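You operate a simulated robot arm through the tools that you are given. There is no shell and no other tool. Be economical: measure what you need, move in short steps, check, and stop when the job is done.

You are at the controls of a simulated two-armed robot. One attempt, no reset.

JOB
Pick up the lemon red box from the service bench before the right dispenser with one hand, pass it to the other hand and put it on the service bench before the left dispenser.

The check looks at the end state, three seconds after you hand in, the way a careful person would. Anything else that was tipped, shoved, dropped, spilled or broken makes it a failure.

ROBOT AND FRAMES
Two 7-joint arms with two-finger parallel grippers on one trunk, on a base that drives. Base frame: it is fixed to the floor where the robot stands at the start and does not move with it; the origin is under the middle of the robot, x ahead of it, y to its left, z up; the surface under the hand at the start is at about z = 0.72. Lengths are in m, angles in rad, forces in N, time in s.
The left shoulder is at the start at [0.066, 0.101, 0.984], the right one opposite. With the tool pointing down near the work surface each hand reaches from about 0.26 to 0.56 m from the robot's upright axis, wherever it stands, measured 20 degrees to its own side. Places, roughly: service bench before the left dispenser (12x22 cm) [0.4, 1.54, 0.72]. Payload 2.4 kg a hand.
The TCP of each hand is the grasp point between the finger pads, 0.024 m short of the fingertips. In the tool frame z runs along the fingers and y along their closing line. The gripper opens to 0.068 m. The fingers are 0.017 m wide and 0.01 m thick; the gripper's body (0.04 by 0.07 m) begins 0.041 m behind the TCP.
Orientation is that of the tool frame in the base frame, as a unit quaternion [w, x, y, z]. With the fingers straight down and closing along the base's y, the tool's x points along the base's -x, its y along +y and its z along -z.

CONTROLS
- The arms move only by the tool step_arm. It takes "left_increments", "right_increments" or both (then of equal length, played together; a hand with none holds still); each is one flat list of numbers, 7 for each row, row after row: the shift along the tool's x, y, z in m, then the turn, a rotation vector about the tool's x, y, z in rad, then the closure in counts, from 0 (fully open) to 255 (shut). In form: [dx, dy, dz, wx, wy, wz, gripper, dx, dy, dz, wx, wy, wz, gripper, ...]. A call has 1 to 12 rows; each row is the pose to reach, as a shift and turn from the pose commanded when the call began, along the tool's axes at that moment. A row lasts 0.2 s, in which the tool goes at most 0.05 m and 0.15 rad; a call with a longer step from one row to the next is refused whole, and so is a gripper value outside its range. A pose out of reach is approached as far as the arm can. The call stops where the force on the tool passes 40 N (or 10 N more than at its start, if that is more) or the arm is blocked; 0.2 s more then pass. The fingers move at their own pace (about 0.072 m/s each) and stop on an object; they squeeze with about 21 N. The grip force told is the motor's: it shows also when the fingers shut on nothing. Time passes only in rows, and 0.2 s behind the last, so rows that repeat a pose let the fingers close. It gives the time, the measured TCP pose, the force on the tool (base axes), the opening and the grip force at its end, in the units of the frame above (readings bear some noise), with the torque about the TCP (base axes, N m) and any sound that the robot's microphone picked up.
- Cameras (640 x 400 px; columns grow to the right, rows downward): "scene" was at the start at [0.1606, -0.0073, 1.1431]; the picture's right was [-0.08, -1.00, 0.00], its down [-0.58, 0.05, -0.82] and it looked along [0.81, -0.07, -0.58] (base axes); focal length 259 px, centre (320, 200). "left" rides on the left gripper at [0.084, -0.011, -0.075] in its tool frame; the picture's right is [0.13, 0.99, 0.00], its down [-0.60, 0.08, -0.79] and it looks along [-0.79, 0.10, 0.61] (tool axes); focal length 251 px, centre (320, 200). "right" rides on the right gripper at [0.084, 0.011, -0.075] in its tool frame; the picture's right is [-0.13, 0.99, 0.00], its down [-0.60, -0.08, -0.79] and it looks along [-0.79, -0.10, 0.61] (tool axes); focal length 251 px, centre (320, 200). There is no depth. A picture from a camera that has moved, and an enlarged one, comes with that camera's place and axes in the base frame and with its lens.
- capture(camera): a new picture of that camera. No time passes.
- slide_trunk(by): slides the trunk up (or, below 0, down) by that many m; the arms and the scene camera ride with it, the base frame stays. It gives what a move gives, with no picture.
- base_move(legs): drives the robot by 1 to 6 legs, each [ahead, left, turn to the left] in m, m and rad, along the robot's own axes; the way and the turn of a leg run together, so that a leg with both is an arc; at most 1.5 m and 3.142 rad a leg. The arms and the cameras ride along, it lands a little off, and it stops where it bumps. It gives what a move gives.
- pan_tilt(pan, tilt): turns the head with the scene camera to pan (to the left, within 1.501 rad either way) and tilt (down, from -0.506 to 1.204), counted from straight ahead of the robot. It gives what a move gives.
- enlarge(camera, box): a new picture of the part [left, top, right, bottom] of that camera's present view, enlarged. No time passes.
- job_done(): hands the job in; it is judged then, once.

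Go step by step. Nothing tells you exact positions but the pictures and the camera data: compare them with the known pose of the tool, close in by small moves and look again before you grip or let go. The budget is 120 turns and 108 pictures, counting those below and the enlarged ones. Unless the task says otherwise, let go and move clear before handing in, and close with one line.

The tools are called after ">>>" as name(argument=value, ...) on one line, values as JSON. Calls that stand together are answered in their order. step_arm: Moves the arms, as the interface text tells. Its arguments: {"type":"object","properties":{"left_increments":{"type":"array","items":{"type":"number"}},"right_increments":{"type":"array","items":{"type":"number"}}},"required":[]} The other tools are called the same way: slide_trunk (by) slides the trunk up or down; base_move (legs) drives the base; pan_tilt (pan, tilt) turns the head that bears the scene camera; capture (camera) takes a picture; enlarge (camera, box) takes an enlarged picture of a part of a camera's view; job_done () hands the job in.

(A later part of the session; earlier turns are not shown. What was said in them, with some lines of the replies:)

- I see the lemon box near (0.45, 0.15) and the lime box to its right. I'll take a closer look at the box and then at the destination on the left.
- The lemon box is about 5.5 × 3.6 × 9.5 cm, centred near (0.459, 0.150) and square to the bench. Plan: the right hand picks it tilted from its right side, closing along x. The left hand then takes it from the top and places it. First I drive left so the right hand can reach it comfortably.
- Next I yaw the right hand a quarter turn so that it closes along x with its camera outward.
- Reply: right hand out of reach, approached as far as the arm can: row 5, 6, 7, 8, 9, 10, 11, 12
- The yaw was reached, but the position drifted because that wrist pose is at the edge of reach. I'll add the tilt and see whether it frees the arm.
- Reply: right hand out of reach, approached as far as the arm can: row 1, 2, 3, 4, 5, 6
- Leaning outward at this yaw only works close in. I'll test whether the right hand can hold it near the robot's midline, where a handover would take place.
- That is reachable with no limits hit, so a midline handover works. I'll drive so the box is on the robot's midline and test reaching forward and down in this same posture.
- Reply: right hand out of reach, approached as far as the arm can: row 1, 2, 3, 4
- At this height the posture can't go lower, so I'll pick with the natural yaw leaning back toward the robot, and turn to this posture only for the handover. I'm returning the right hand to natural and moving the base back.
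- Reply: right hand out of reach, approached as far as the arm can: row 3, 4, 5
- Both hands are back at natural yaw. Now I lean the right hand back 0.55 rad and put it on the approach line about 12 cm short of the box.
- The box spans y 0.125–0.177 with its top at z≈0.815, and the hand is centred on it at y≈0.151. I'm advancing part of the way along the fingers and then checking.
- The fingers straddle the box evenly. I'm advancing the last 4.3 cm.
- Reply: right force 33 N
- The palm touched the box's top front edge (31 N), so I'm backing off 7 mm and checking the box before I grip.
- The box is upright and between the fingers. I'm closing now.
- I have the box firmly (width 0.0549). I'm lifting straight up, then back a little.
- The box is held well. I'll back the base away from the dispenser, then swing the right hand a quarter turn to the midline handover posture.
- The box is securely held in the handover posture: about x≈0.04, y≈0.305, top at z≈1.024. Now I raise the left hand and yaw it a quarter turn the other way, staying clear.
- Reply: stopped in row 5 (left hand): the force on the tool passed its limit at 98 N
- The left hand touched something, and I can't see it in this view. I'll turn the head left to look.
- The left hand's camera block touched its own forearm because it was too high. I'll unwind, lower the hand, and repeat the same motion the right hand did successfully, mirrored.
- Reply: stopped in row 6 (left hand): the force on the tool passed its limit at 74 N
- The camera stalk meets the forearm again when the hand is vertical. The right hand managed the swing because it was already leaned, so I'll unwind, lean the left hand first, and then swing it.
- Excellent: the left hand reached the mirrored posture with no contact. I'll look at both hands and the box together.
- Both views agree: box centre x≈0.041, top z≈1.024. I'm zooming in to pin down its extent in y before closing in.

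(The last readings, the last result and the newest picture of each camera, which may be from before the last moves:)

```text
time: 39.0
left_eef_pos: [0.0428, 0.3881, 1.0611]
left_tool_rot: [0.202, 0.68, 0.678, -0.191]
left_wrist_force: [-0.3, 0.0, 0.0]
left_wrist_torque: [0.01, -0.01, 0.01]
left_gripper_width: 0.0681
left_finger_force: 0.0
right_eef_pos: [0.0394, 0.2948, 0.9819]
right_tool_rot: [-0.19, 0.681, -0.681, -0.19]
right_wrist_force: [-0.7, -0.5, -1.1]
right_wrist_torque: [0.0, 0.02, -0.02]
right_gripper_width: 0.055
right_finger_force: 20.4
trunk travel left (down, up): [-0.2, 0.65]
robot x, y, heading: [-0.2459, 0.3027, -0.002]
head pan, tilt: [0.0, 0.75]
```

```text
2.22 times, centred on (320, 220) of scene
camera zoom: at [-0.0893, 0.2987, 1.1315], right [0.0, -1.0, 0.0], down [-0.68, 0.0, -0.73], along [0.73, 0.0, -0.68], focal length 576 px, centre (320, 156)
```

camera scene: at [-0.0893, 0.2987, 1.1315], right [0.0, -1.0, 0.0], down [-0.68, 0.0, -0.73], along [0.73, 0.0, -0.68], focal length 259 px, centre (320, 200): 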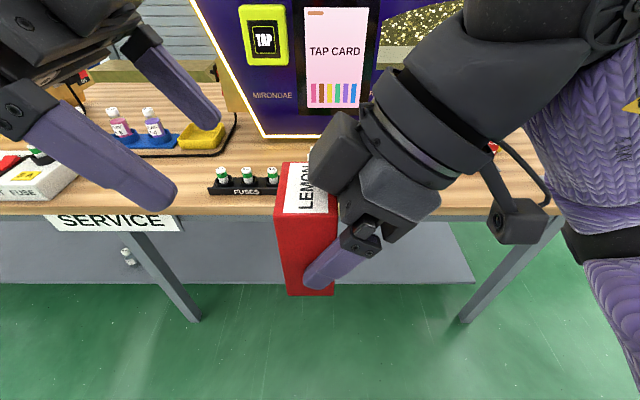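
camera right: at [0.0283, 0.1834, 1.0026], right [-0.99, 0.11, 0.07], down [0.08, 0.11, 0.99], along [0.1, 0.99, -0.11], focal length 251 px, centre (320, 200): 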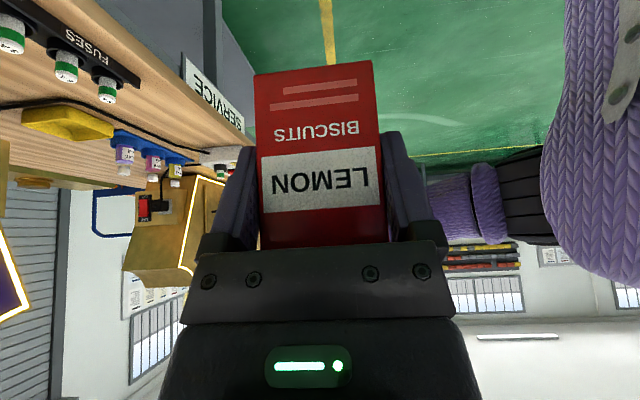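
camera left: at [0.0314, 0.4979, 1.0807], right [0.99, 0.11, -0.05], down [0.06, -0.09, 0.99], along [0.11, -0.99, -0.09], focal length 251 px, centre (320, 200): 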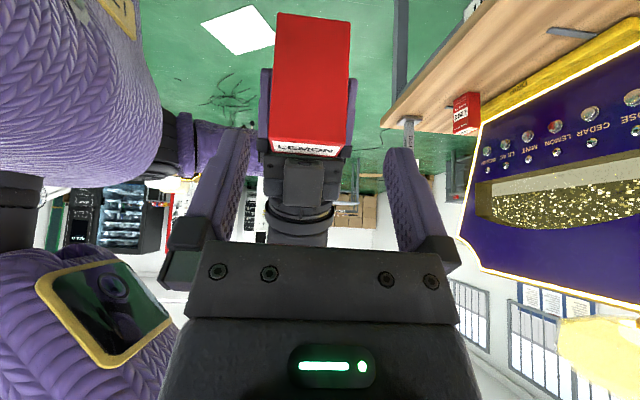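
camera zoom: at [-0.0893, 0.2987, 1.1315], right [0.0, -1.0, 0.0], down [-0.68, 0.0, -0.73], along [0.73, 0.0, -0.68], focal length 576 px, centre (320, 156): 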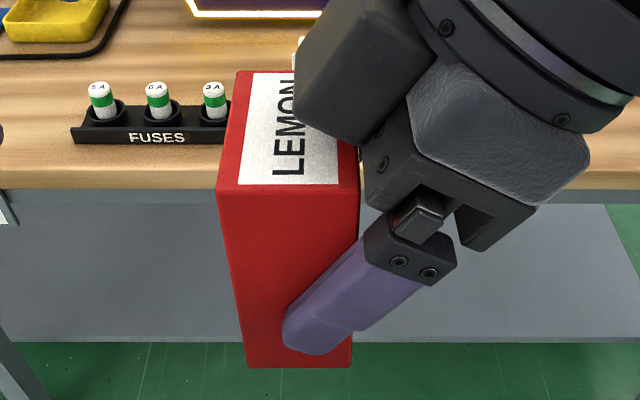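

Box span: y 0.288–0.325 (centre ≈0.307), x centre ≈0.040, top z ≈1.024. I'm moving the left hand onto its approach line about 6 cm short of the grasp and straightening a 1° roll error.

>>> step_arm(left_increments=[-0.015, -0.0025, 0.008, 0.018, 0, 0, 0, -0.03, -0.0025, 0.0165, 0.018, 0, 0, 0, -0.03, -0.0025, 0.0165, 0.018, 0, 0, 0])

>>> capture(camera="scene")

>>> capture(camera="left")

```text
time: 39.8
left_eef_pos: [0.0419, 0.3525, 1.0642]
left_tool_rot: [0.197, 0.683, 0.675, -0.198]
left_wrist_force: [0.5, 0.0, 0.4]
left_wrist_torque: [0.0, -0.02, 0.01]
left_gripper_width: 0.068
left_finger_force: 0.1
right_eef_pos: [0.0388, 0.2942, 0.9819]
right_tool_rot: [-0.191, 0.681, -0.681, -0.19]
right_wrist_force: [0.4, -0.3, -1.8]
right_wrist_torque: [-0.01, -0.01, -0.01]
right_gripper_width: 0.0548
right_finger_force: 20.9
trunk travel left (down, up): [-0.2, 0.65]
robot x, y, heading: [-0.2475, 0.2985, 0.0]
head pan, tilt: [0.0, 0.75]
```

```text
78 pictures are left
camera scene: at [-0.0893, 0.2986, 1.1315], right [0.0, -1.0, 0.0], down [-0.68, 0.0, -0.73], along [0.73, 0.0, -0.68], focal length 259 px, centre (320, 200)
```

scene: 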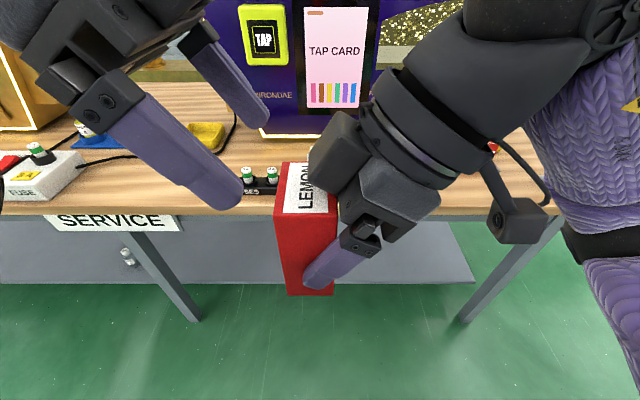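

```text
77 pictures are left
camera left: at [0.0308, 0.4633, 1.0837], right [0.99, 0.1, -0.07], down [0.08, -0.09, 0.99], along [0.09, -0.99, -0.09], focal length 251 px, centre (320, 200)
```

left: 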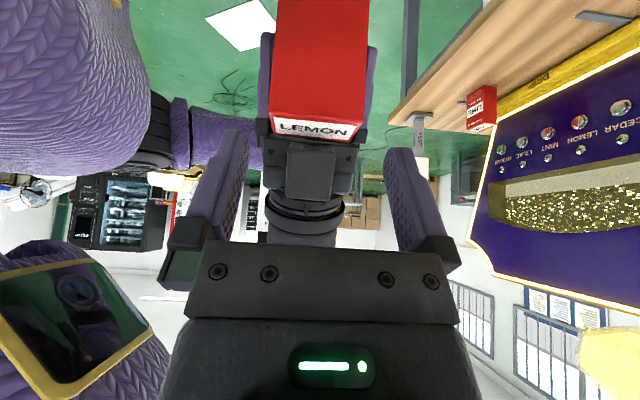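

The line-up looks good. I'm advancing 3.5 cm along the fingers, then checking.

>>> step_arm(left_increments=[0.001, -0.001, 0.018, 0, 0, 0, 0, 0.0015, -0.001, 0.035, 0, 0, 0, 0, 0.0015, -0.001, 0.035, 0, 0, 0, 0])

>>> enlarge(camera="scene", box=[200, 100, 400, 310])

>>> capture(camera="left")

```text
time: 40.5
left_eef_pos: [0.0416, 0.3341, 1.0342]
left_tool_rot: [0.196, 0.683, 0.676, -0.197]
left_wrist_force: [0.5, -0.4, -0.2]
left_wrist_torque: [0.0, 0.01, -0.03]
left_gripper_width: 0.0679
left_finger_force: 0.1
right_eef_pos: [0.0392, 0.2944, 0.9807]
right_tool_rot: [-0.191, 0.682, -0.68, -0.19]
right_wrist_force: [-0.3, -0.6, -1.1]
right_wrist_torque: [-0.02, -0.03, 0.01]
right_gripper_width: 0.0549
right_finger_force: 20.5
trunk travel left (down, up): [-0.2, 0.65]
robot x, y, heading: [-0.2476, 0.2988, 0.006]
head pan, tilt: [0.0, 0.75]
```

```text
1.90 times, centred on (300, 205) of scene
camera zoom: at [-0.0893, 0.2986, 1.1315], right [0.0, -1.0, 0.0], down [-0.68, 0.0, -0.73], along [0.73, 0.0, -0.68], focal length 494 px, centre (358, 190)
```

zoom: 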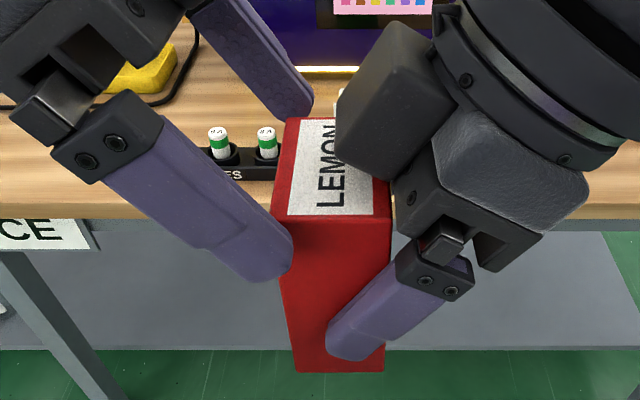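

```text
75 pictures are left
camera left: at [0.0311, 0.446, 1.0538], right [0.99, 0.1, -0.07], down [0.08, -0.09, 0.99], along [0.09, -0.99, -0.09], focal length 251 px, centre (320, 200)
```

left: 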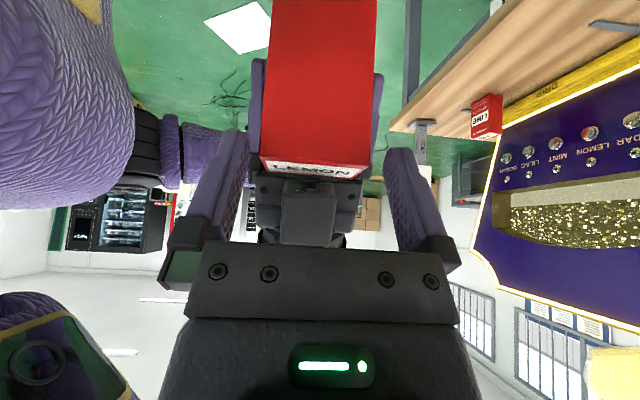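

The fingers straddle the box evenly. The left fingertips will pass close above the right ones, so I'm advancing only 1.6 cm and looking again.

>>> step_arm(left_increments=[0.001, -0.001, 0.008, 0, 0, 0, 0, 0.001, -0.001, 0.016, 0, 0, 0, 0, 0.001, -0.001, 0.016, 0, 0, 0, 0])

>>> enlarge(camera="scene", box=[220, 130, 400, 310])

>>> enlarge(camera="left", box=[200, 40, 440, 260])

```text
time: 41.4
left_eef_pos: [0.0389, 0.3272, 1.0207]
left_tool_rot: [0.196, 0.683, 0.676, -0.197]
left_wrist_force: [-0.5, -0.3, 0.2]
left_wrist_torque: [-0.01, -0.01, -0.04]
left_gripper_width: 0.0679
left_finger_force: 0.1
right_eef_pos: [0.039, 0.2938, 0.9816]
right_tool_rot: [-0.19, 0.682, -0.68, -0.19]
right_wrist_force: [0.2, -0.2, -1.6]
right_wrist_torque: [0.01, 0.01, -0.02]
right_gripper_width: 0.0551
right_finger_force: 21.1
trunk travel left (down, up): [-0.2, 0.65]
robot x, y, heading: [-0.2443, 0.2989, 0.004]
head pan, tilt: [0.0, 0.75]
```

```text
2.22 times, centred on (310, 220) of scene
camera zoom: at [-0.0893, 0.2986, 1.1315], right [0.0, -1.0, 0.0], down [-0.68, 0.0, -0.73], along [0.73, 0.0, -0.68], focal length 576 px, centre (342, 156)
```

zoom: 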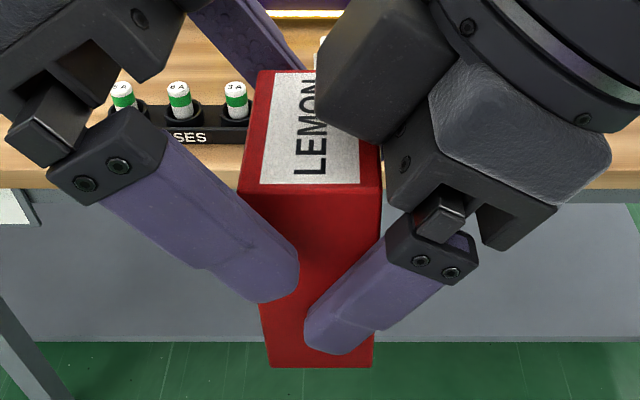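

```text
1.82 times, centred on (320, 150) of left
camera zoom: at [0.029, 0.4386, 1.0393], right [0.99, 0.1, -0.07], down [0.08, -0.09, 0.99], along [0.09, -0.99, -0.09], focal length 457 px, centre (320, 291)
```

zoom: 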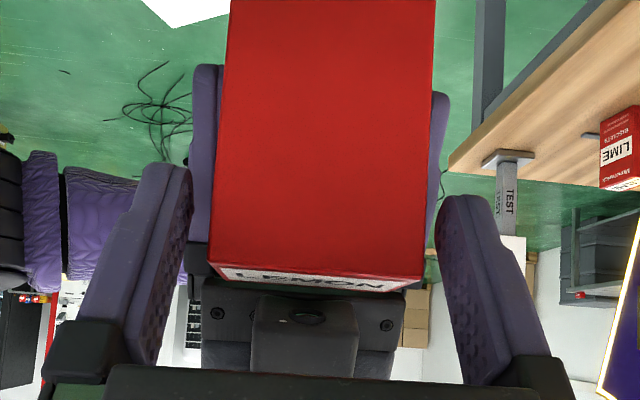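

There is clear space on every side and the centring is good. I'm shifting 5 mm further onto the box and closing the left fingers.

>>> step_arm(left_increments=[-0.0037, 0, 0.0035, 0, 0, 0, 0, -0.0037, 0, 0.0035, 0, 0, 0, 80, -0.0037, 0, 0.0035, 0, 0, 0, 255, -0.0037, 0, 0.0035, 0, 0, 0, 255, -0.0037, 0, 0.0035, 0, 0, 0, 255])

>>> enlarge(camera="scene", box=[220, 130, 400, 310])

>>> enlarge(camera="left", box=[200, 40, 440, 260])

```text
time: 42.5
left_eef_pos: [0.0386, 0.3222, 1.0195]
left_tool_rot: [0.197, 0.682, 0.676, -0.198]
left_wrist_force: [-1.9, -0.5, 0.1]
left_wrist_torque: [0.03, -0.02, 0.21]
left_gripper_width: 0.0547
left_finger_force: 20.4
right_eef_pos: [0.0394, 0.293, 0.9815]
right_tool_rot: [-0.19, 0.682, -0.68, -0.191]
right_wrist_force: [2.2, -1.3, -1.3]
right_wrist_torque: [-0.05, 0.07, -0.23]
right_gripper_width: 0.0547
right_finger_force: 21.3
trunk travel left (down, up): [-0.2, 0.65]
robot x, y, heading: [-0.2461, 0.2984, -0.0]
head pan, tilt: [0.0, 0.75]
```

```text
2.22 times, centred on (310, 220) of scene
camera zoom: at [-0.0893, 0.2986, 1.1315], right [0.0, -1.0, 0.0], down [-0.68, 0.0, -0.73], along [0.73, 0.0, -0.68], focal length 576 px, centre (342, 156)
```

zoom: 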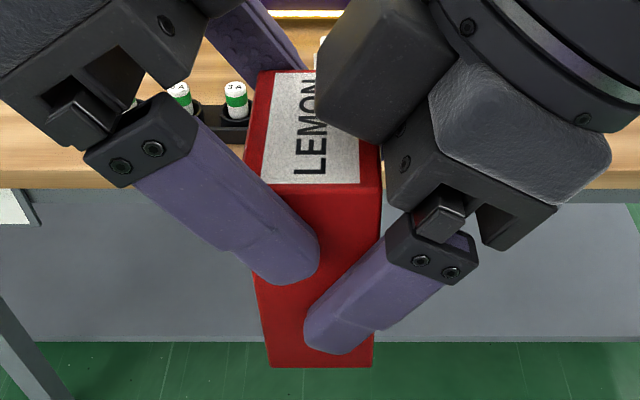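

```text
1.82 times, centred on (320, 150) of left
camera zoom: at [0.0288, 0.4336, 1.038], right [0.99, 0.1, -0.07], down [0.08, -0.09, 0.99], along [0.09, -0.99, -0.09], focal length 457 px, centre (320, 291)
```

zoom: 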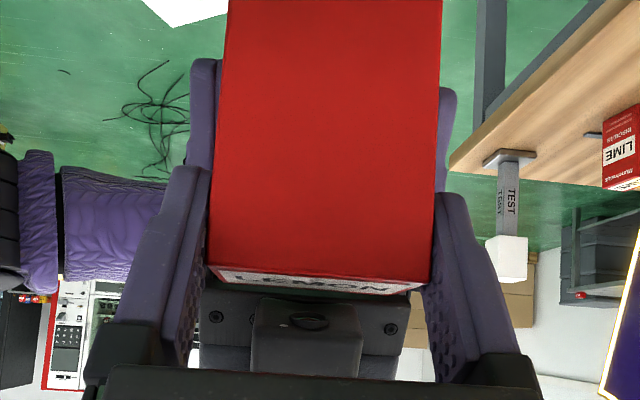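

Both hands hold the box (width 0.0547, 20 N). I'm opening the right hand and withdrawing it along its own axis.

>>> step_arm(right_increments=[0, 0, 0, 0, 0, 0, 120, 0, 0, 0, 0, 0, 0, 0, 0, 0, 0, 0, 0, 0, 0, 0, 0, -0.02, 0, 0, 0, 0, 0, 0, -0.05, 0, 0, 0, 0])

>>> capture(camera="scene")

```text
time: 43.8
left_eef_pos: [0.0395, 0.3223, 1.0191]
left_tool_rot: [0.196, 0.683, 0.676, -0.197]
left_wrist_force: [0.2, -0.2, 0.0]
left_wrist_torque: [0.0, 0.0, 0.02]
left_gripper_width: 0.0546
left_finger_force: 21.3
right_eef_pos: [0.0387, 0.268, 1.023]
right_tool_rot: [-0.19, 0.681, -0.681, -0.19]
right_wrist_force: [-0.1, -0.5, -0.9]
right_wrist_torque: [0.01, 0.01, -0.01]
right_gripper_width: 0.0681
right_finger_force: 0.1
trunk travel left (down, up): [-0.2, 0.65]
robot x, y, heading: [-0.2468, 0.2974, -0.003]
head pan, tilt: [0.0, 0.75]
```

```text
70 pictures are left
camera scene: at [-0.0893, 0.2986, 1.1315], right [0.0, -1.0, 0.0], down [-0.68, 0.0, -0.73], along [0.73, 0.0, -0.68], focal length 259 px, centre (320, 200)
```

scene: 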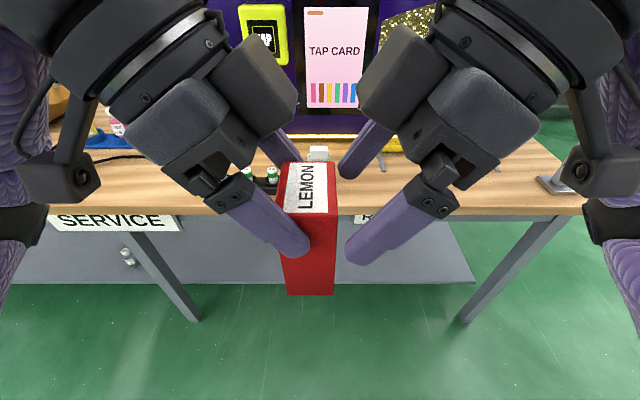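

The handover is done: the left hand holds the box and the right is free. I'm swinging the right hand away to its side and back to natural yaw.

>>> step_arm(right_increments=[0.02, 0, -0.012, 0, 0, 0, 0, 0.04, 0, -0.02, 0.0683, 0, 0.1117, 0, 0.05, -0.01, -0.025, 0.1367, 0, 0.2233, 0, 0.06, -0.02, -0.03, 0.205, 0, 0.335, 0, 0.07, -0.03, -0.035, 0.2733, 0, 0.4467, 0, 0.08, -0.045, -0.04, 0.3417, 0, 0.5583, 0, 0.09, -0.06, -0.045, 0.41, 0, 0.67, 0, 0.1, -0.07, -0.05, 0.4783, 0, 0.7817, 0, 0.11, -0.08, -0.055, 0.5467, 0, 0.8933, 0, 0.12, -0.09, -0.058, 0.615, 0, 1.005, 0, 0.13, -0.1, -0.058, 0.6833, 0, 1.1167, 0, 0.138, -0.116, -0.058, 0.7517, 0, 1.2283, 0])

>>> capture(camera="scene")

```text
time: 46.4
left_eef_pos: [0.0386, 0.3199, 1.0195]
left_tool_rot: [0.196, 0.682, 0.676, -0.197]
left_wrist_force: [0.0, 0.3, -0.2]
left_wrist_torque: [0.02, 0.0, 0.0]
left_gripper_width: 0.0546
left_finger_force: 21.5
right_eef_pos: [0.1552, 0.1191, 1.0019]
right_tool_rot: [0.271, -0.062, 0.96, 0.015]
right_wrist_force: [-0.2, -0.4, 0.0]
right_wrist_torque: [0.02, 0.01, -0.02]
right_gripper_width: 0.0678
right_finger_force: 0.1
trunk travel left (down, up): [-0.2, 0.65]
robot x, y, heading: [-0.2453, 0.3009, -0.001]
head pan, tilt: [0.0, 0.75]
```

```text
69 pictures are left
camera scene: at [-0.0893, 0.2986, 1.1315], right [0.0, -1.0, 0.0], down [-0.68, 0.0, -0.73], along [0.73, 0.0, -0.68], focal length 259 px, centre (320, 200)
```

scene: 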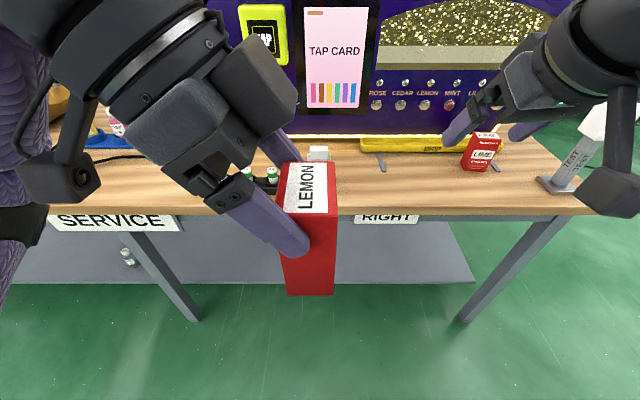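

Now I swing the left hand, with the box, back to natural yaw on the left side.

>>> step_arm(left_increments=[0.0106, 0.0063, -0.0067, -0.07, 0, -0.1105, 255, 0.0212, 0.0127, -0.0133, -0.14, 0, -0.221, 255, 0.0318, 0.019, -0.02, -0.21, 0, -0.3315, 255, 0.0423, 0.0253, -0.0267, -0.28, 0, -0.442, 255, 0.0529, 0.0317, -0.0333, -0.35, 0, -0.5525, 255, 0.0635, 0.038, -0.04, -0.42, 0, -0.663, 255, 0.0741, 0.0443, -0.0467, -0.49, 0, -0.7735, 255, 0.0847, 0.0507, -0.0533, -0.56, 0, -0.884, 255, 0.0953, 0.057, -0.06, -0.63, 0, -0.9945, 255, 0.1058, 0.0633, -0.0667, -0.7, 0, -1.105, 255, 0.1164, 0.0697, -0.0733, -0.77, 0, -1.2155, 255, 0.127, 0.076, -0.08, -0.84, 0, -1.326, 255])

>>> capture(camera="left")

>>> capture(camera="scene")

```text
time: 49.0
left_eef_pos: [0.1163, 0.4722, 1.0201]
left_tool_rot: [0.279, 0.004, 0.96, -0.001]
left_wrist_force: [-0.4, -0.1, -0.4]
left_wrist_torque: [0.04, 0.04, 0.02]
left_gripper_width: 0.0546
left_finger_force: 20.9
right_eef_pos: [0.1559, 0.1201, 1.0028]
right_tool_rot: [0.269, -0.065, 0.961, 0.016]
right_wrist_force: [0.7, -0.1, -0.1]
right_wrist_torque: [-0.05, -0.01, -0.03]
right_gripper_width: 0.068
right_finger_force: 0.1
trunk travel left (down, up): [-0.2, 0.65]
robot x, y, heading: [-0.2436, 0.2978, -0.0]
head pan, tilt: [0.0, 0.75]
```

```text
68 pictures are left
camera left: at [0.0046, 0.4621, 1.0387], right [-0.1, 0.99, -0.07], down [0.08, 0.08, 0.99], along [0.99, 0.1, -0.09], focal length 251 px, centre (320, 200)
```

left: 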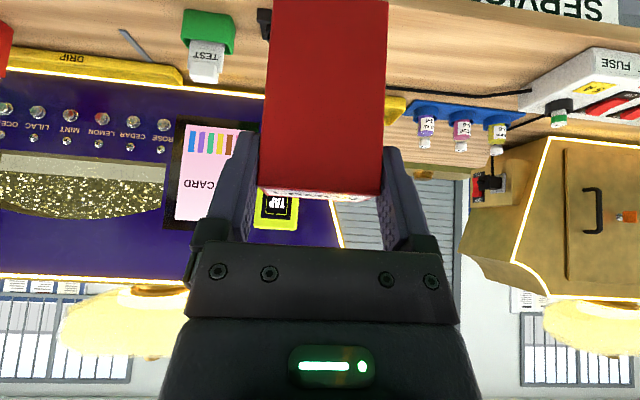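

```text
67 pictures are left
camera scene: at [-0.0893, 0.2987, 1.1315], right [0.0, -1.0, 0.0], down [-0.68, 0.0, -0.73], along [0.73, 0.0, -0.68], focal length 259 px, centre (320, 200)
```

scene: 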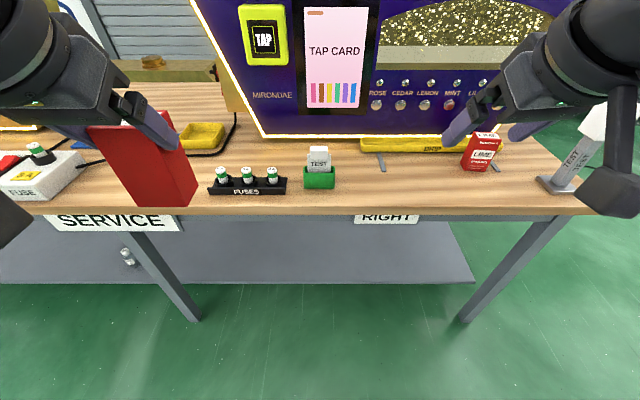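

The box hangs upright and steady. I'm driving left along the bench, then looking at the drop area.

>>> base_move(legs=[[0, 1.07, 0]])

>>> pan_tilt(pan=0.25, tilt=0.6)

>>> capture(camera="scene")

>>> capture(camera="left")

>>> capture(camera="right")

```text
time: 54.5
left_eef_pos: [0.118, 1.5474, 1.0207]
left_tool_rot: [0.279, 0.008, 0.96, -0.003]
left_wrist_force: [0.3, 0.1, -0.2]
left_wrist_torque: [-0.03, 0.06, 0.01]
left_gripper_width: 0.0546
left_finger_force: 20.8
right_eef_pos: [0.1568, 1.1957, 1.0031]
right_tool_rot: [0.27, -0.062, 0.961, 0.015]
right_wrist_force: [0.8, -0.3, -0.5]
right_wrist_torque: [-0.01, 0.0, 0.02]
right_gripper_width: 0.0684
right_finger_force: 0.0
trunk travel left (down, up): [-0.2, 0.65]
robot x, y, heading: [-0.2461, 1.3772, -0.008]
head pan, tilt: [0.0, 0.75]
```

```text
time: 55.3
left_eef_pos: [0.1172, 1.5485, 1.02]
left_tool_rot: [0.279, 0.008, 0.96, -0.003]
left_wrist_force: [-0.1, 0.6, 0.2]
left_wrist_torque: [-0.01, -0.01, -0.02]
left_gripper_width: 0.0546
left_finger_force: 20.4
right_eef_pos: [0.156, 1.1959, 1.003]
right_tool_rot: [0.269, -0.061, 0.961, 0.014]
right_wrist_force: [-0.2, -0.5, -0.4]
right_wrist_torque: [0.04, 0.01, 0.02]
right_gripper_width: 0.0683
right_finger_force: 0.0
trunk travel left (down, up): [-0.2, 0.65]
robot x, y, heading: [-0.2435, 1.3777, -0.001]
head pan, tilt: [0.25, 0.6]
```

```text
66 pictures are left
camera scene: at [-0.0846, 1.3981, 1.1443], right [0.24, -0.97, 0.0], down [-0.55, -0.14, -0.82], along [0.8, 0.2, -0.57], focal length 259 px, centre (320, 200)
```

scene: 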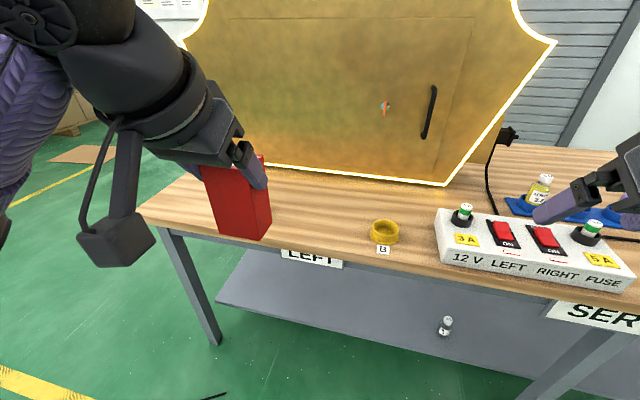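

```text
65 pictures are left
camera left: at [0.0072, 1.5392, 1.0387], right [-0.09, 0.99, -0.07], down [0.09, 0.08, 0.99], along [0.99, 0.09, -0.09], focal length 251 px, centre (320, 200)
```

left: 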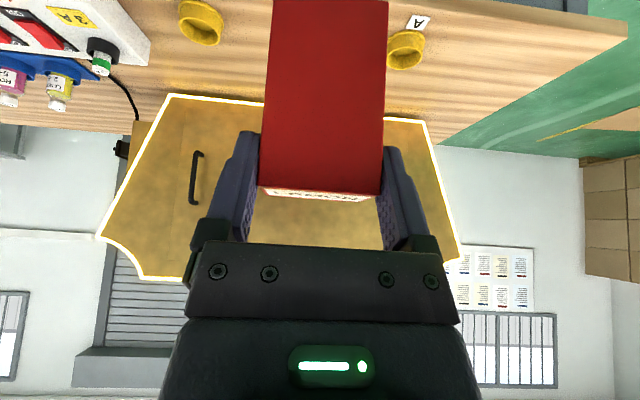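

```text
64 pictures are left
camera right: at [0.0453, 1.1935, 1.0232], right [-0.02, 1.0, 0.06], down [0.11, -0.06, 0.99], along [0.99, 0.02, -0.11], focal length 251 px, centre (320, 200)
```

right: 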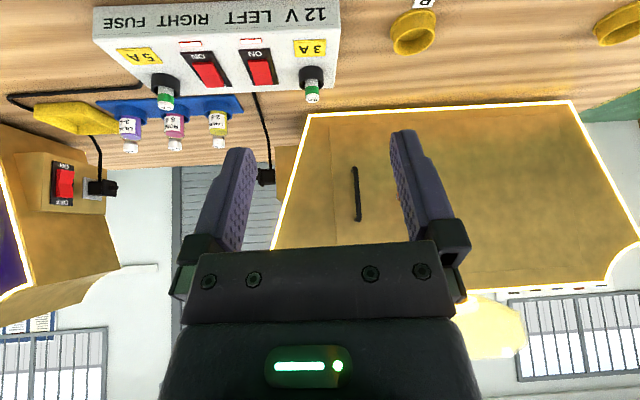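

The drop area lies between cups B (y≈1.36) and A (y≈1.70), well clear in front of the gold dispenser. I'm driving ahead 0.25 m so the box is over (0.4, 1.54).

>>> base_move(legs=[[0.25, 0, 0]])

>>> capture(camera="scene")

>>> capture(camera="left")

```text
time: 57.1
left_eef_pos: [0.366, 1.5484, 1.0211]
left_tool_rot: [0.279, 0.008, 0.96, -0.002]
left_wrist_force: [-0.1, 0.2, 0.4]
left_wrist_torque: [-0.03, 0.01, 0.0]
left_gripper_width: 0.055
left_finger_force: 20.8
right_eef_pos: [0.405, 1.1953, 1.0028]
right_tool_rot: [0.27, -0.062, 0.961, 0.015]
right_wrist_force: [0.0, 0.4, -1.1]
right_wrist_torque: [0.0, 0.0, 0.01]
right_gripper_width: 0.0678
right_finger_force: 0.1
trunk travel left (down, up): [-0.2, 0.65]
robot x, y, heading: [0.0059, 1.3779, -0.003]
head pan, tilt: [0.25, 0.6]
```

```text
63 pictures are left
camera scene: at [0.1631, 1.3972, 1.1444], right [0.24, -0.97, 0.0], down [-0.55, -0.14, -0.82], along [0.8, 0.2, -0.57], focal length 259 px, centre (320, 200)
```

scene: 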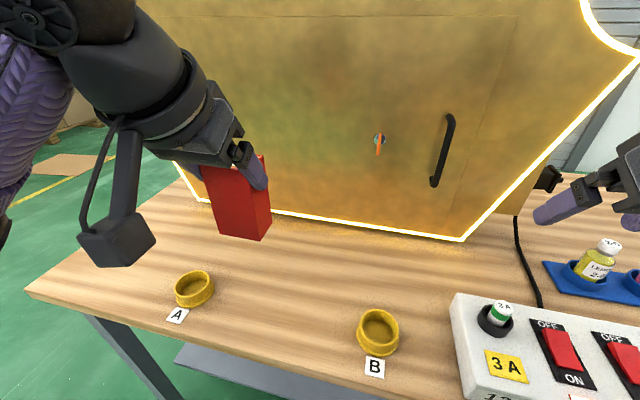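

```text
62 pictures are left
camera left: at [0.2548, 1.5383, 1.0387], right [-0.09, 0.99, -0.07], down [0.09, 0.08, 0.99], along [0.99, 0.09, -0.09], focal length 251 px, centre (320, 200)
```

left: 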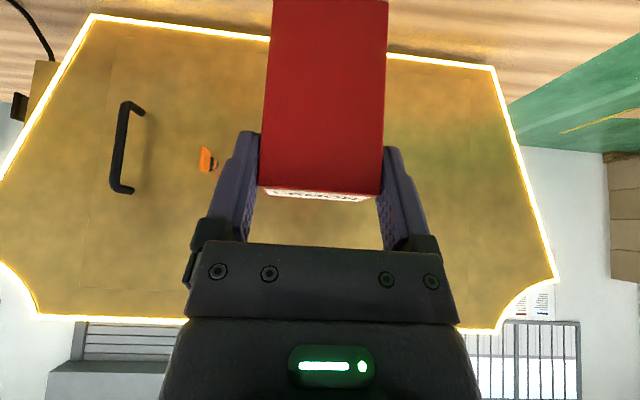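

There is plenty of free bench between the cups. I'm lowering the box 18 cm toward (0.40, 1.54), stopping about 3 cm above the surface.

>>> step_arm(left_increments=[0.0161, -0.002, 0.0324, 0, 0, 0, 255, 0.0322, -0.004, 0.0648, 0, 0, 0, 255, 0.0483, -0.006, 0.0972, 0, 0, 0, 255, 0.0644, -0.008, 0.1296, 0, 0, 0, 255, 0.0805, -0.01, 0.162, 0, 0, 0, 255, 0.0805, -0.01, 0.162, 0, 0, 0, 255])

>>> capture(camera="scene")

>>> capture(camera="left")

```text
time: 58.5
left_eef_pos: [0.386, 1.5354, 0.8407]
left_tool_rot: [0.278, 0.008, 0.96, -0.002]
left_wrist_force: [-0.2, 0.8, 0.3]
left_wrist_torque: [0.07, 0.04, 0.0]
left_gripper_width: 0.0546
left_finger_force: 21.4
right_eef_pos: [0.4033, 1.1953, 1.0022]
right_tool_rot: [0.269, -0.062, 0.961, 0.014]
right_wrist_force: [0.5, -0.1, -0.5]
right_wrist_torque: [0.01, -0.04, -0.04]
right_gripper_width: 0.0682
right_finger_force: 0.1
trunk travel left (down, up): [-0.2, 0.65]
robot x, y, heading: [0.0048, 1.3759, -0.001]
head pan, tilt: [0.25, 0.6]
```

```text
61 pictures are left
camera scene: at [0.163, 1.3973, 1.1444], right [0.24, -0.97, 0.0], down [-0.55, -0.14, -0.82], along [0.8, 0.2, -0.57], focal length 259 px, centre (320, 200)
```

scene: 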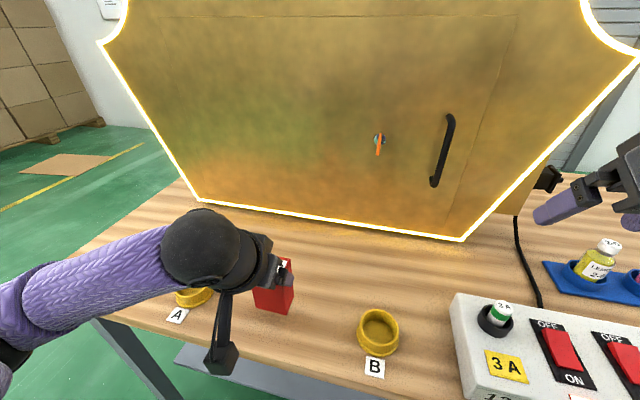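

```text
60 pictures are left
camera left: at [0.275, 1.527, 0.859], right [-0.09, 0.99, -0.07], down [0.09, 0.08, 0.99], along [0.99, 0.09, -0.09], focal length 251 px, centre (320, 200)
```

left: 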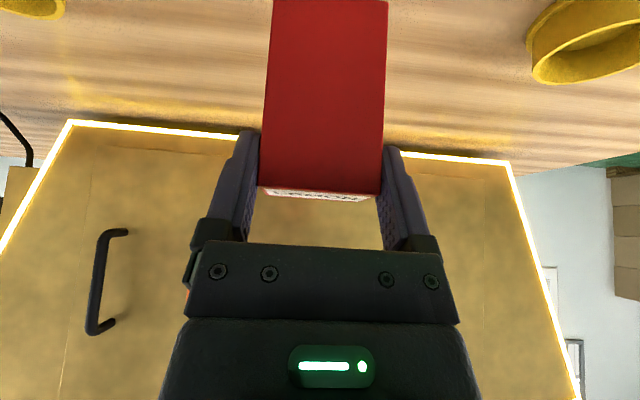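

It's clear all round. I'm lowering gently, 2.6 cm first, watching the force.

>>> step_arm(left_increments=[0.0054, 0, 0.0084, 0, 0, 0, 255, 0.0096, 0, 0.0152, 0, 0, 0, 255, 0.0123, 0, 0.0194, 0, 0, 0, 255, 0.0139, 0, 0.0219, 0, 0, 0, 255])

>>> enlarge(camera="scene", box=[200, 220, 360, 350])

```text
time: 59.5
left_eef_pos: [0.3852, 1.5371, 0.8142]
left_tool_rot: [0.279, 0.008, 0.96, -0.003]
left_wrist_force: [-0.3, 0.9, 0.1]
left_wrist_torque: [-0.03, 0.03, 0.02]
left_gripper_width: 0.0549
left_finger_force: 20.9
right_eef_pos: [0.4048, 1.1947, 1.0028]
right_tool_rot: [0.27, -0.062, 0.961, 0.015]
right_wrist_force: [-0.5, 0.5, -0.1]
right_wrist_torque: [-0.01, 0.03, 0.03]
right_gripper_width: 0.0679
right_finger_force: 0.0
trunk travel left (down, up): [-0.2, 0.65]
robot x, y, heading: [0.0039, 1.3763, -0.004]
head pan, tilt: [0.25, 0.6]
```

```text
3.08 times, centred on (280, 285) of scene
camera zoom: at [0.163, 1.3972, 1.1444], right [0.24, -0.97, 0.0], down [-0.55, -0.14, -0.82], along [0.8, 0.2, -0.57], focal length 798 px, centre (443, -62)
```

zoom: 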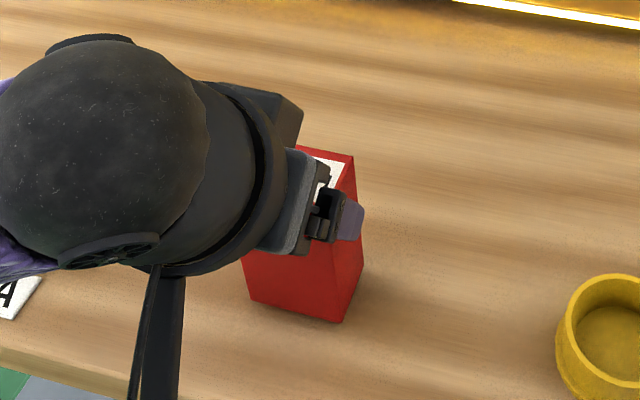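

No contact yet. I'm going down in millimetre steps.

>>> step_arm(left_increments=[0.0011, 0, 0.0017, 0, 0, 0, 255, 0.0016, 0, 0.0025, 0, 0, 0, 255])

>>> step_arm(left_increments=[0.0005, 0, 0.0008, 0, 0, 0, 255, 0.0005, 0, 0.0008, 0, 0, 0, 255])

```text
time: 60.1
left_eef_pos: [0.3851, 1.5379, 0.8114]
left_tool_rot: [0.279, 0.008, 0.96, -0.002]
left_wrist_force: [0.4, 0.1, -0.1]
left_wrist_torque: [0.01, 0.05, -0.02]
left_gripper_width: 0.0546
left_finger_force: 20.8
right_eef_pos: [0.4048, 1.1957, 1.0035]
right_tool_rot: [0.271, -0.062, 0.961, 0.015]
right_wrist_force: [0.3, -0.3, -0.2]
right_wrist_torque: [0.03, 0.0, 0.01]
right_gripper_width: 0.068
right_finger_force: 0.0
trunk travel left (down, up): [-0.2, 0.65]
robot x, y, heading: [0.0036, 1.3771, -0.003]
head pan, tilt: [0.25, 0.6]
```

```text
time: 60.7
left_eef_pos: [0.3857, 1.537, 0.8109]
left_tool_rot: [0.281, 0.008, 0.96, -0.002]
left_wrist_force: [1.7, 0.5, 7.2]
left_wrist_torque: [0.27, -0.07, -0.01]
left_gripper_width: 0.0547
left_finger_force: 21.1
right_eef_pos: [0.4039, 1.1958, 1.0022]
right_tool_rot: [0.271, -0.061, 0.961, 0.015]
right_wrist_force: [0.2, -0.1, 0.9]
right_wrist_torque: [0.02, -0.05, -0.02]
right_gripper_width: 0.0679
right_finger_force: 0.0
trunk travel left (down, up): [-0.2, 0.65]
robot x, y, heading: [0.0031, 1.3731, 0.004]
head pan, tilt: [0.25, 0.6]
```

The box is on the bench (7 N of contact). I'm opening the left hand and checking before withdrawing.

>>> step_arm(left_increments=[0, 0, 0, 0, 0, 0, 120, 0, 0, 0, 0, 0, 0, 0, 0, 0, 0, 0, 0, 0, 0, 0, 0, 0, 0, 0, 0, 0])

>>> capture(camera="left")

```text
time: 61.7
left_eef_pos: [0.3851, 1.5368, 0.8101]
left_tool_rot: [0.279, 0.007, 0.96, -0.002]
left_wrist_force: [0.6, -0.5, 0.9]
left_wrist_torque: [0.04, 0.04, 0.03]
left_gripper_width: 0.068
left_finger_force: 0.1
right_eef_pos: [0.4048, 1.1954, 1.0024]
right_tool_rot: [0.272, -0.063, 0.96, 0.015]
right_wrist_force: [0.4, 0.6, 0.2]
right_wrist_torque: [-0.03, -0.01, 0.02]
right_gripper_width: 0.0679
right_finger_force: 0.0
trunk travel left (down, up): [-0.2, 0.65]
robot x, y, heading: [0.0042, 1.378, 0.001]
head pan, tilt: [0.25, 0.6]
```

```text
58 pictures are left
camera left: at [0.2736, 1.5281, 0.8284], right [-0.09, 0.99, -0.07], down [0.09, 0.08, 0.99], along [0.99, 0.09, -0.09], focal length 251 px, centre (320, 200)
```

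left: 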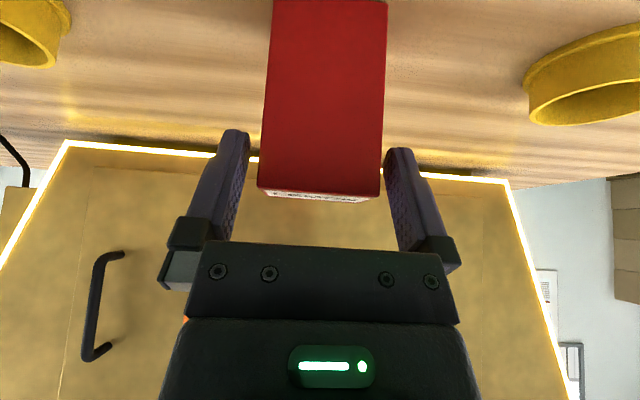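

The box stands free with a gap to both fingers. I'm withdrawing along the finger axis.

>>> step_arm(left_increments=[0, 0, -0.015, 0, 0, 0, 0, 0, 0, -0.04, 0, 0, 0, 0, 0, 0, -0.075, 0, 0, 0, 0, 0, 0, -0.12, 0, 0, 0, 0, 0, 0, -0.16, 0, 0, 0, 0])

>>> capture(camera="scene")

>>> capture(camera="left")

```text
time: 62.9
left_eef_pos: [0.3157, 1.5385, 0.9582]
left_tool_rot: [0.278, 0.007, 0.96, -0.001]
left_wrist_force: [0.2, -0.2, 0.6]
left_wrist_torque: [0.01, -0.01, 0.01]
left_gripper_width: 0.068
left_finger_force: 0.1
left hand out of reach, approached as far as the arm can: row 3, 4, 5
right_eef_pos: [0.4031, 1.1951, 1.003]
right_tool_rot: [0.272, -0.062, 0.96, 0.015]
right_wrist_force: [-0.1, 0.0, 0.9]
right_wrist_torque: [0.02, 0.01, 0.02]
right_gripper_width: 0.0682
right_finger_force: 0.1
trunk travel left (down, up): [-0.2, 0.65]
robot x, y, heading: [0.0029, 1.374, -0.003]
head pan, tilt: [0.25, 0.6]
```

```text
57 pictures are left
camera scene: at [0.1629, 1.3972, 1.1444], right [0.24, -0.97, 0.0], down [-0.55, -0.14, -0.82], along [0.8, 0.2, -0.57], focal length 259 px, centre (320, 200)
```

scene: 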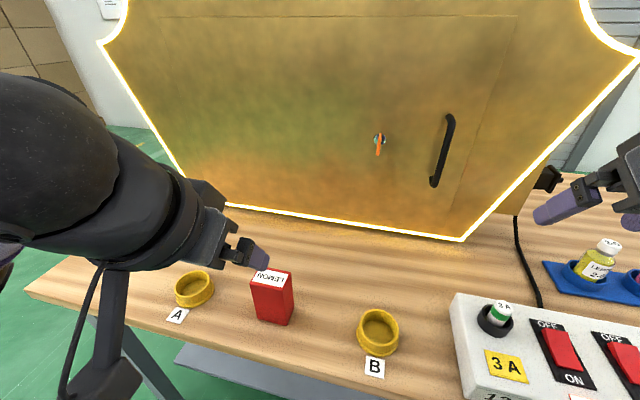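

```text
56 pictures are left
camera left: at [0.2038, 1.5289, 0.9763], right [-0.09, 0.99, -0.07], down [0.09, 0.08, 0.99], along [0.99, 0.09, -0.09], focal length 251 px, centre (320, 200)
```

left: 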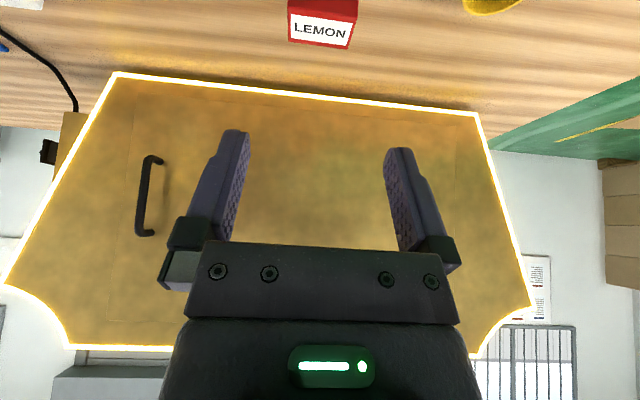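

The lemon box stands upright at about (0.40, 1.54) between the cups, and nothing nearby has moved. I'm backing the robot clear for a final look.

>>> base_move(legs=[[-0.25, 0, 0]])

>>> pan_tilt(pan=-0.2, tilt=0.5)

>>> capture(camera="scene")

```text
time: 64.7
left_eef_pos: [0.0677, 1.5394, 0.9575]
left_tool_rot: [0.278, 0.01, 0.96, -0.002]
left_wrist_force: [-0.5, 0.0, 0.4]
left_wrist_torque: [0.04, -0.02, -0.01]
left_gripper_width: 0.0681
left_finger_force: 0.0
right_eef_pos: [0.1555, 1.1959, 1.0023]
right_tool_rot: [0.271, -0.059, 0.961, 0.013]
right_wrist_force: [0.3, 0.8, 0.1]
right_wrist_torque: [-0.02, -0.01, -0.01]
right_gripper_width: 0.0679
right_finger_force: 0.1
trunk travel left (down, up): [-0.2, 0.65]
robot x, y, heading: [-0.2442, 1.3763, -0.008]
head pan, tilt: [0.25, 0.6]
```

```text
time: 65.6
left_eef_pos: [0.0679, 1.5383, 0.9573]
left_tool_rot: [0.279, 0.009, 0.96, -0.003]
left_wrist_force: [0.6, 0.7, 1.1]
left_wrist_torque: [0.01, 0.0, 0.03]
left_gripper_width: 0.068
left_finger_force: 0.0
right_eef_pos: [0.1549, 1.1952, 1.0026]
right_tool_rot: [0.271, -0.06, 0.961, 0.014]
right_wrist_force: [-0.5, 0.3, 0.5]
right_wrist_torque: [-0.02, 0.04, -0.03]
right_gripper_width: 0.0681
right_finger_force: 0.0
trunk travel left (down, up): [-0.2, 0.65]
robot x, y, heading: [-0.2437, 1.3757, -0.005]
head pan, tilt: [-0.201, 0.499]
```

```text
55 pictures are left
camera scene: at [-0.0822, 1.3581, 1.1534], right [-0.21, -0.98, 0.0], down [-0.47, 0.1, -0.88], along [0.86, -0.18, -0.48], focal length 259 px, centre (320, 200)
```

scene: 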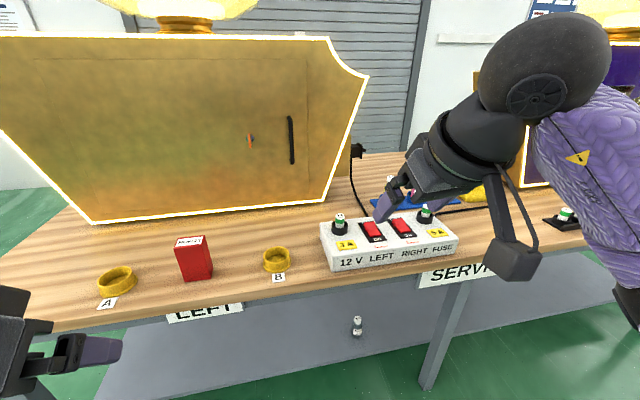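

The box stands upright in front of the left dispenser, both hands are empty and clear, and nothing else has been disturbed, so I'm handing in.

>>> job_done()

```text
The job is handed in.
```

The lemon box was picked up with the right hand, passed to the left, and now stands upright on the service bench before the left dispenser at about (0.40, 1.54); nothing else on the bench looked disturbed in the last pictures.
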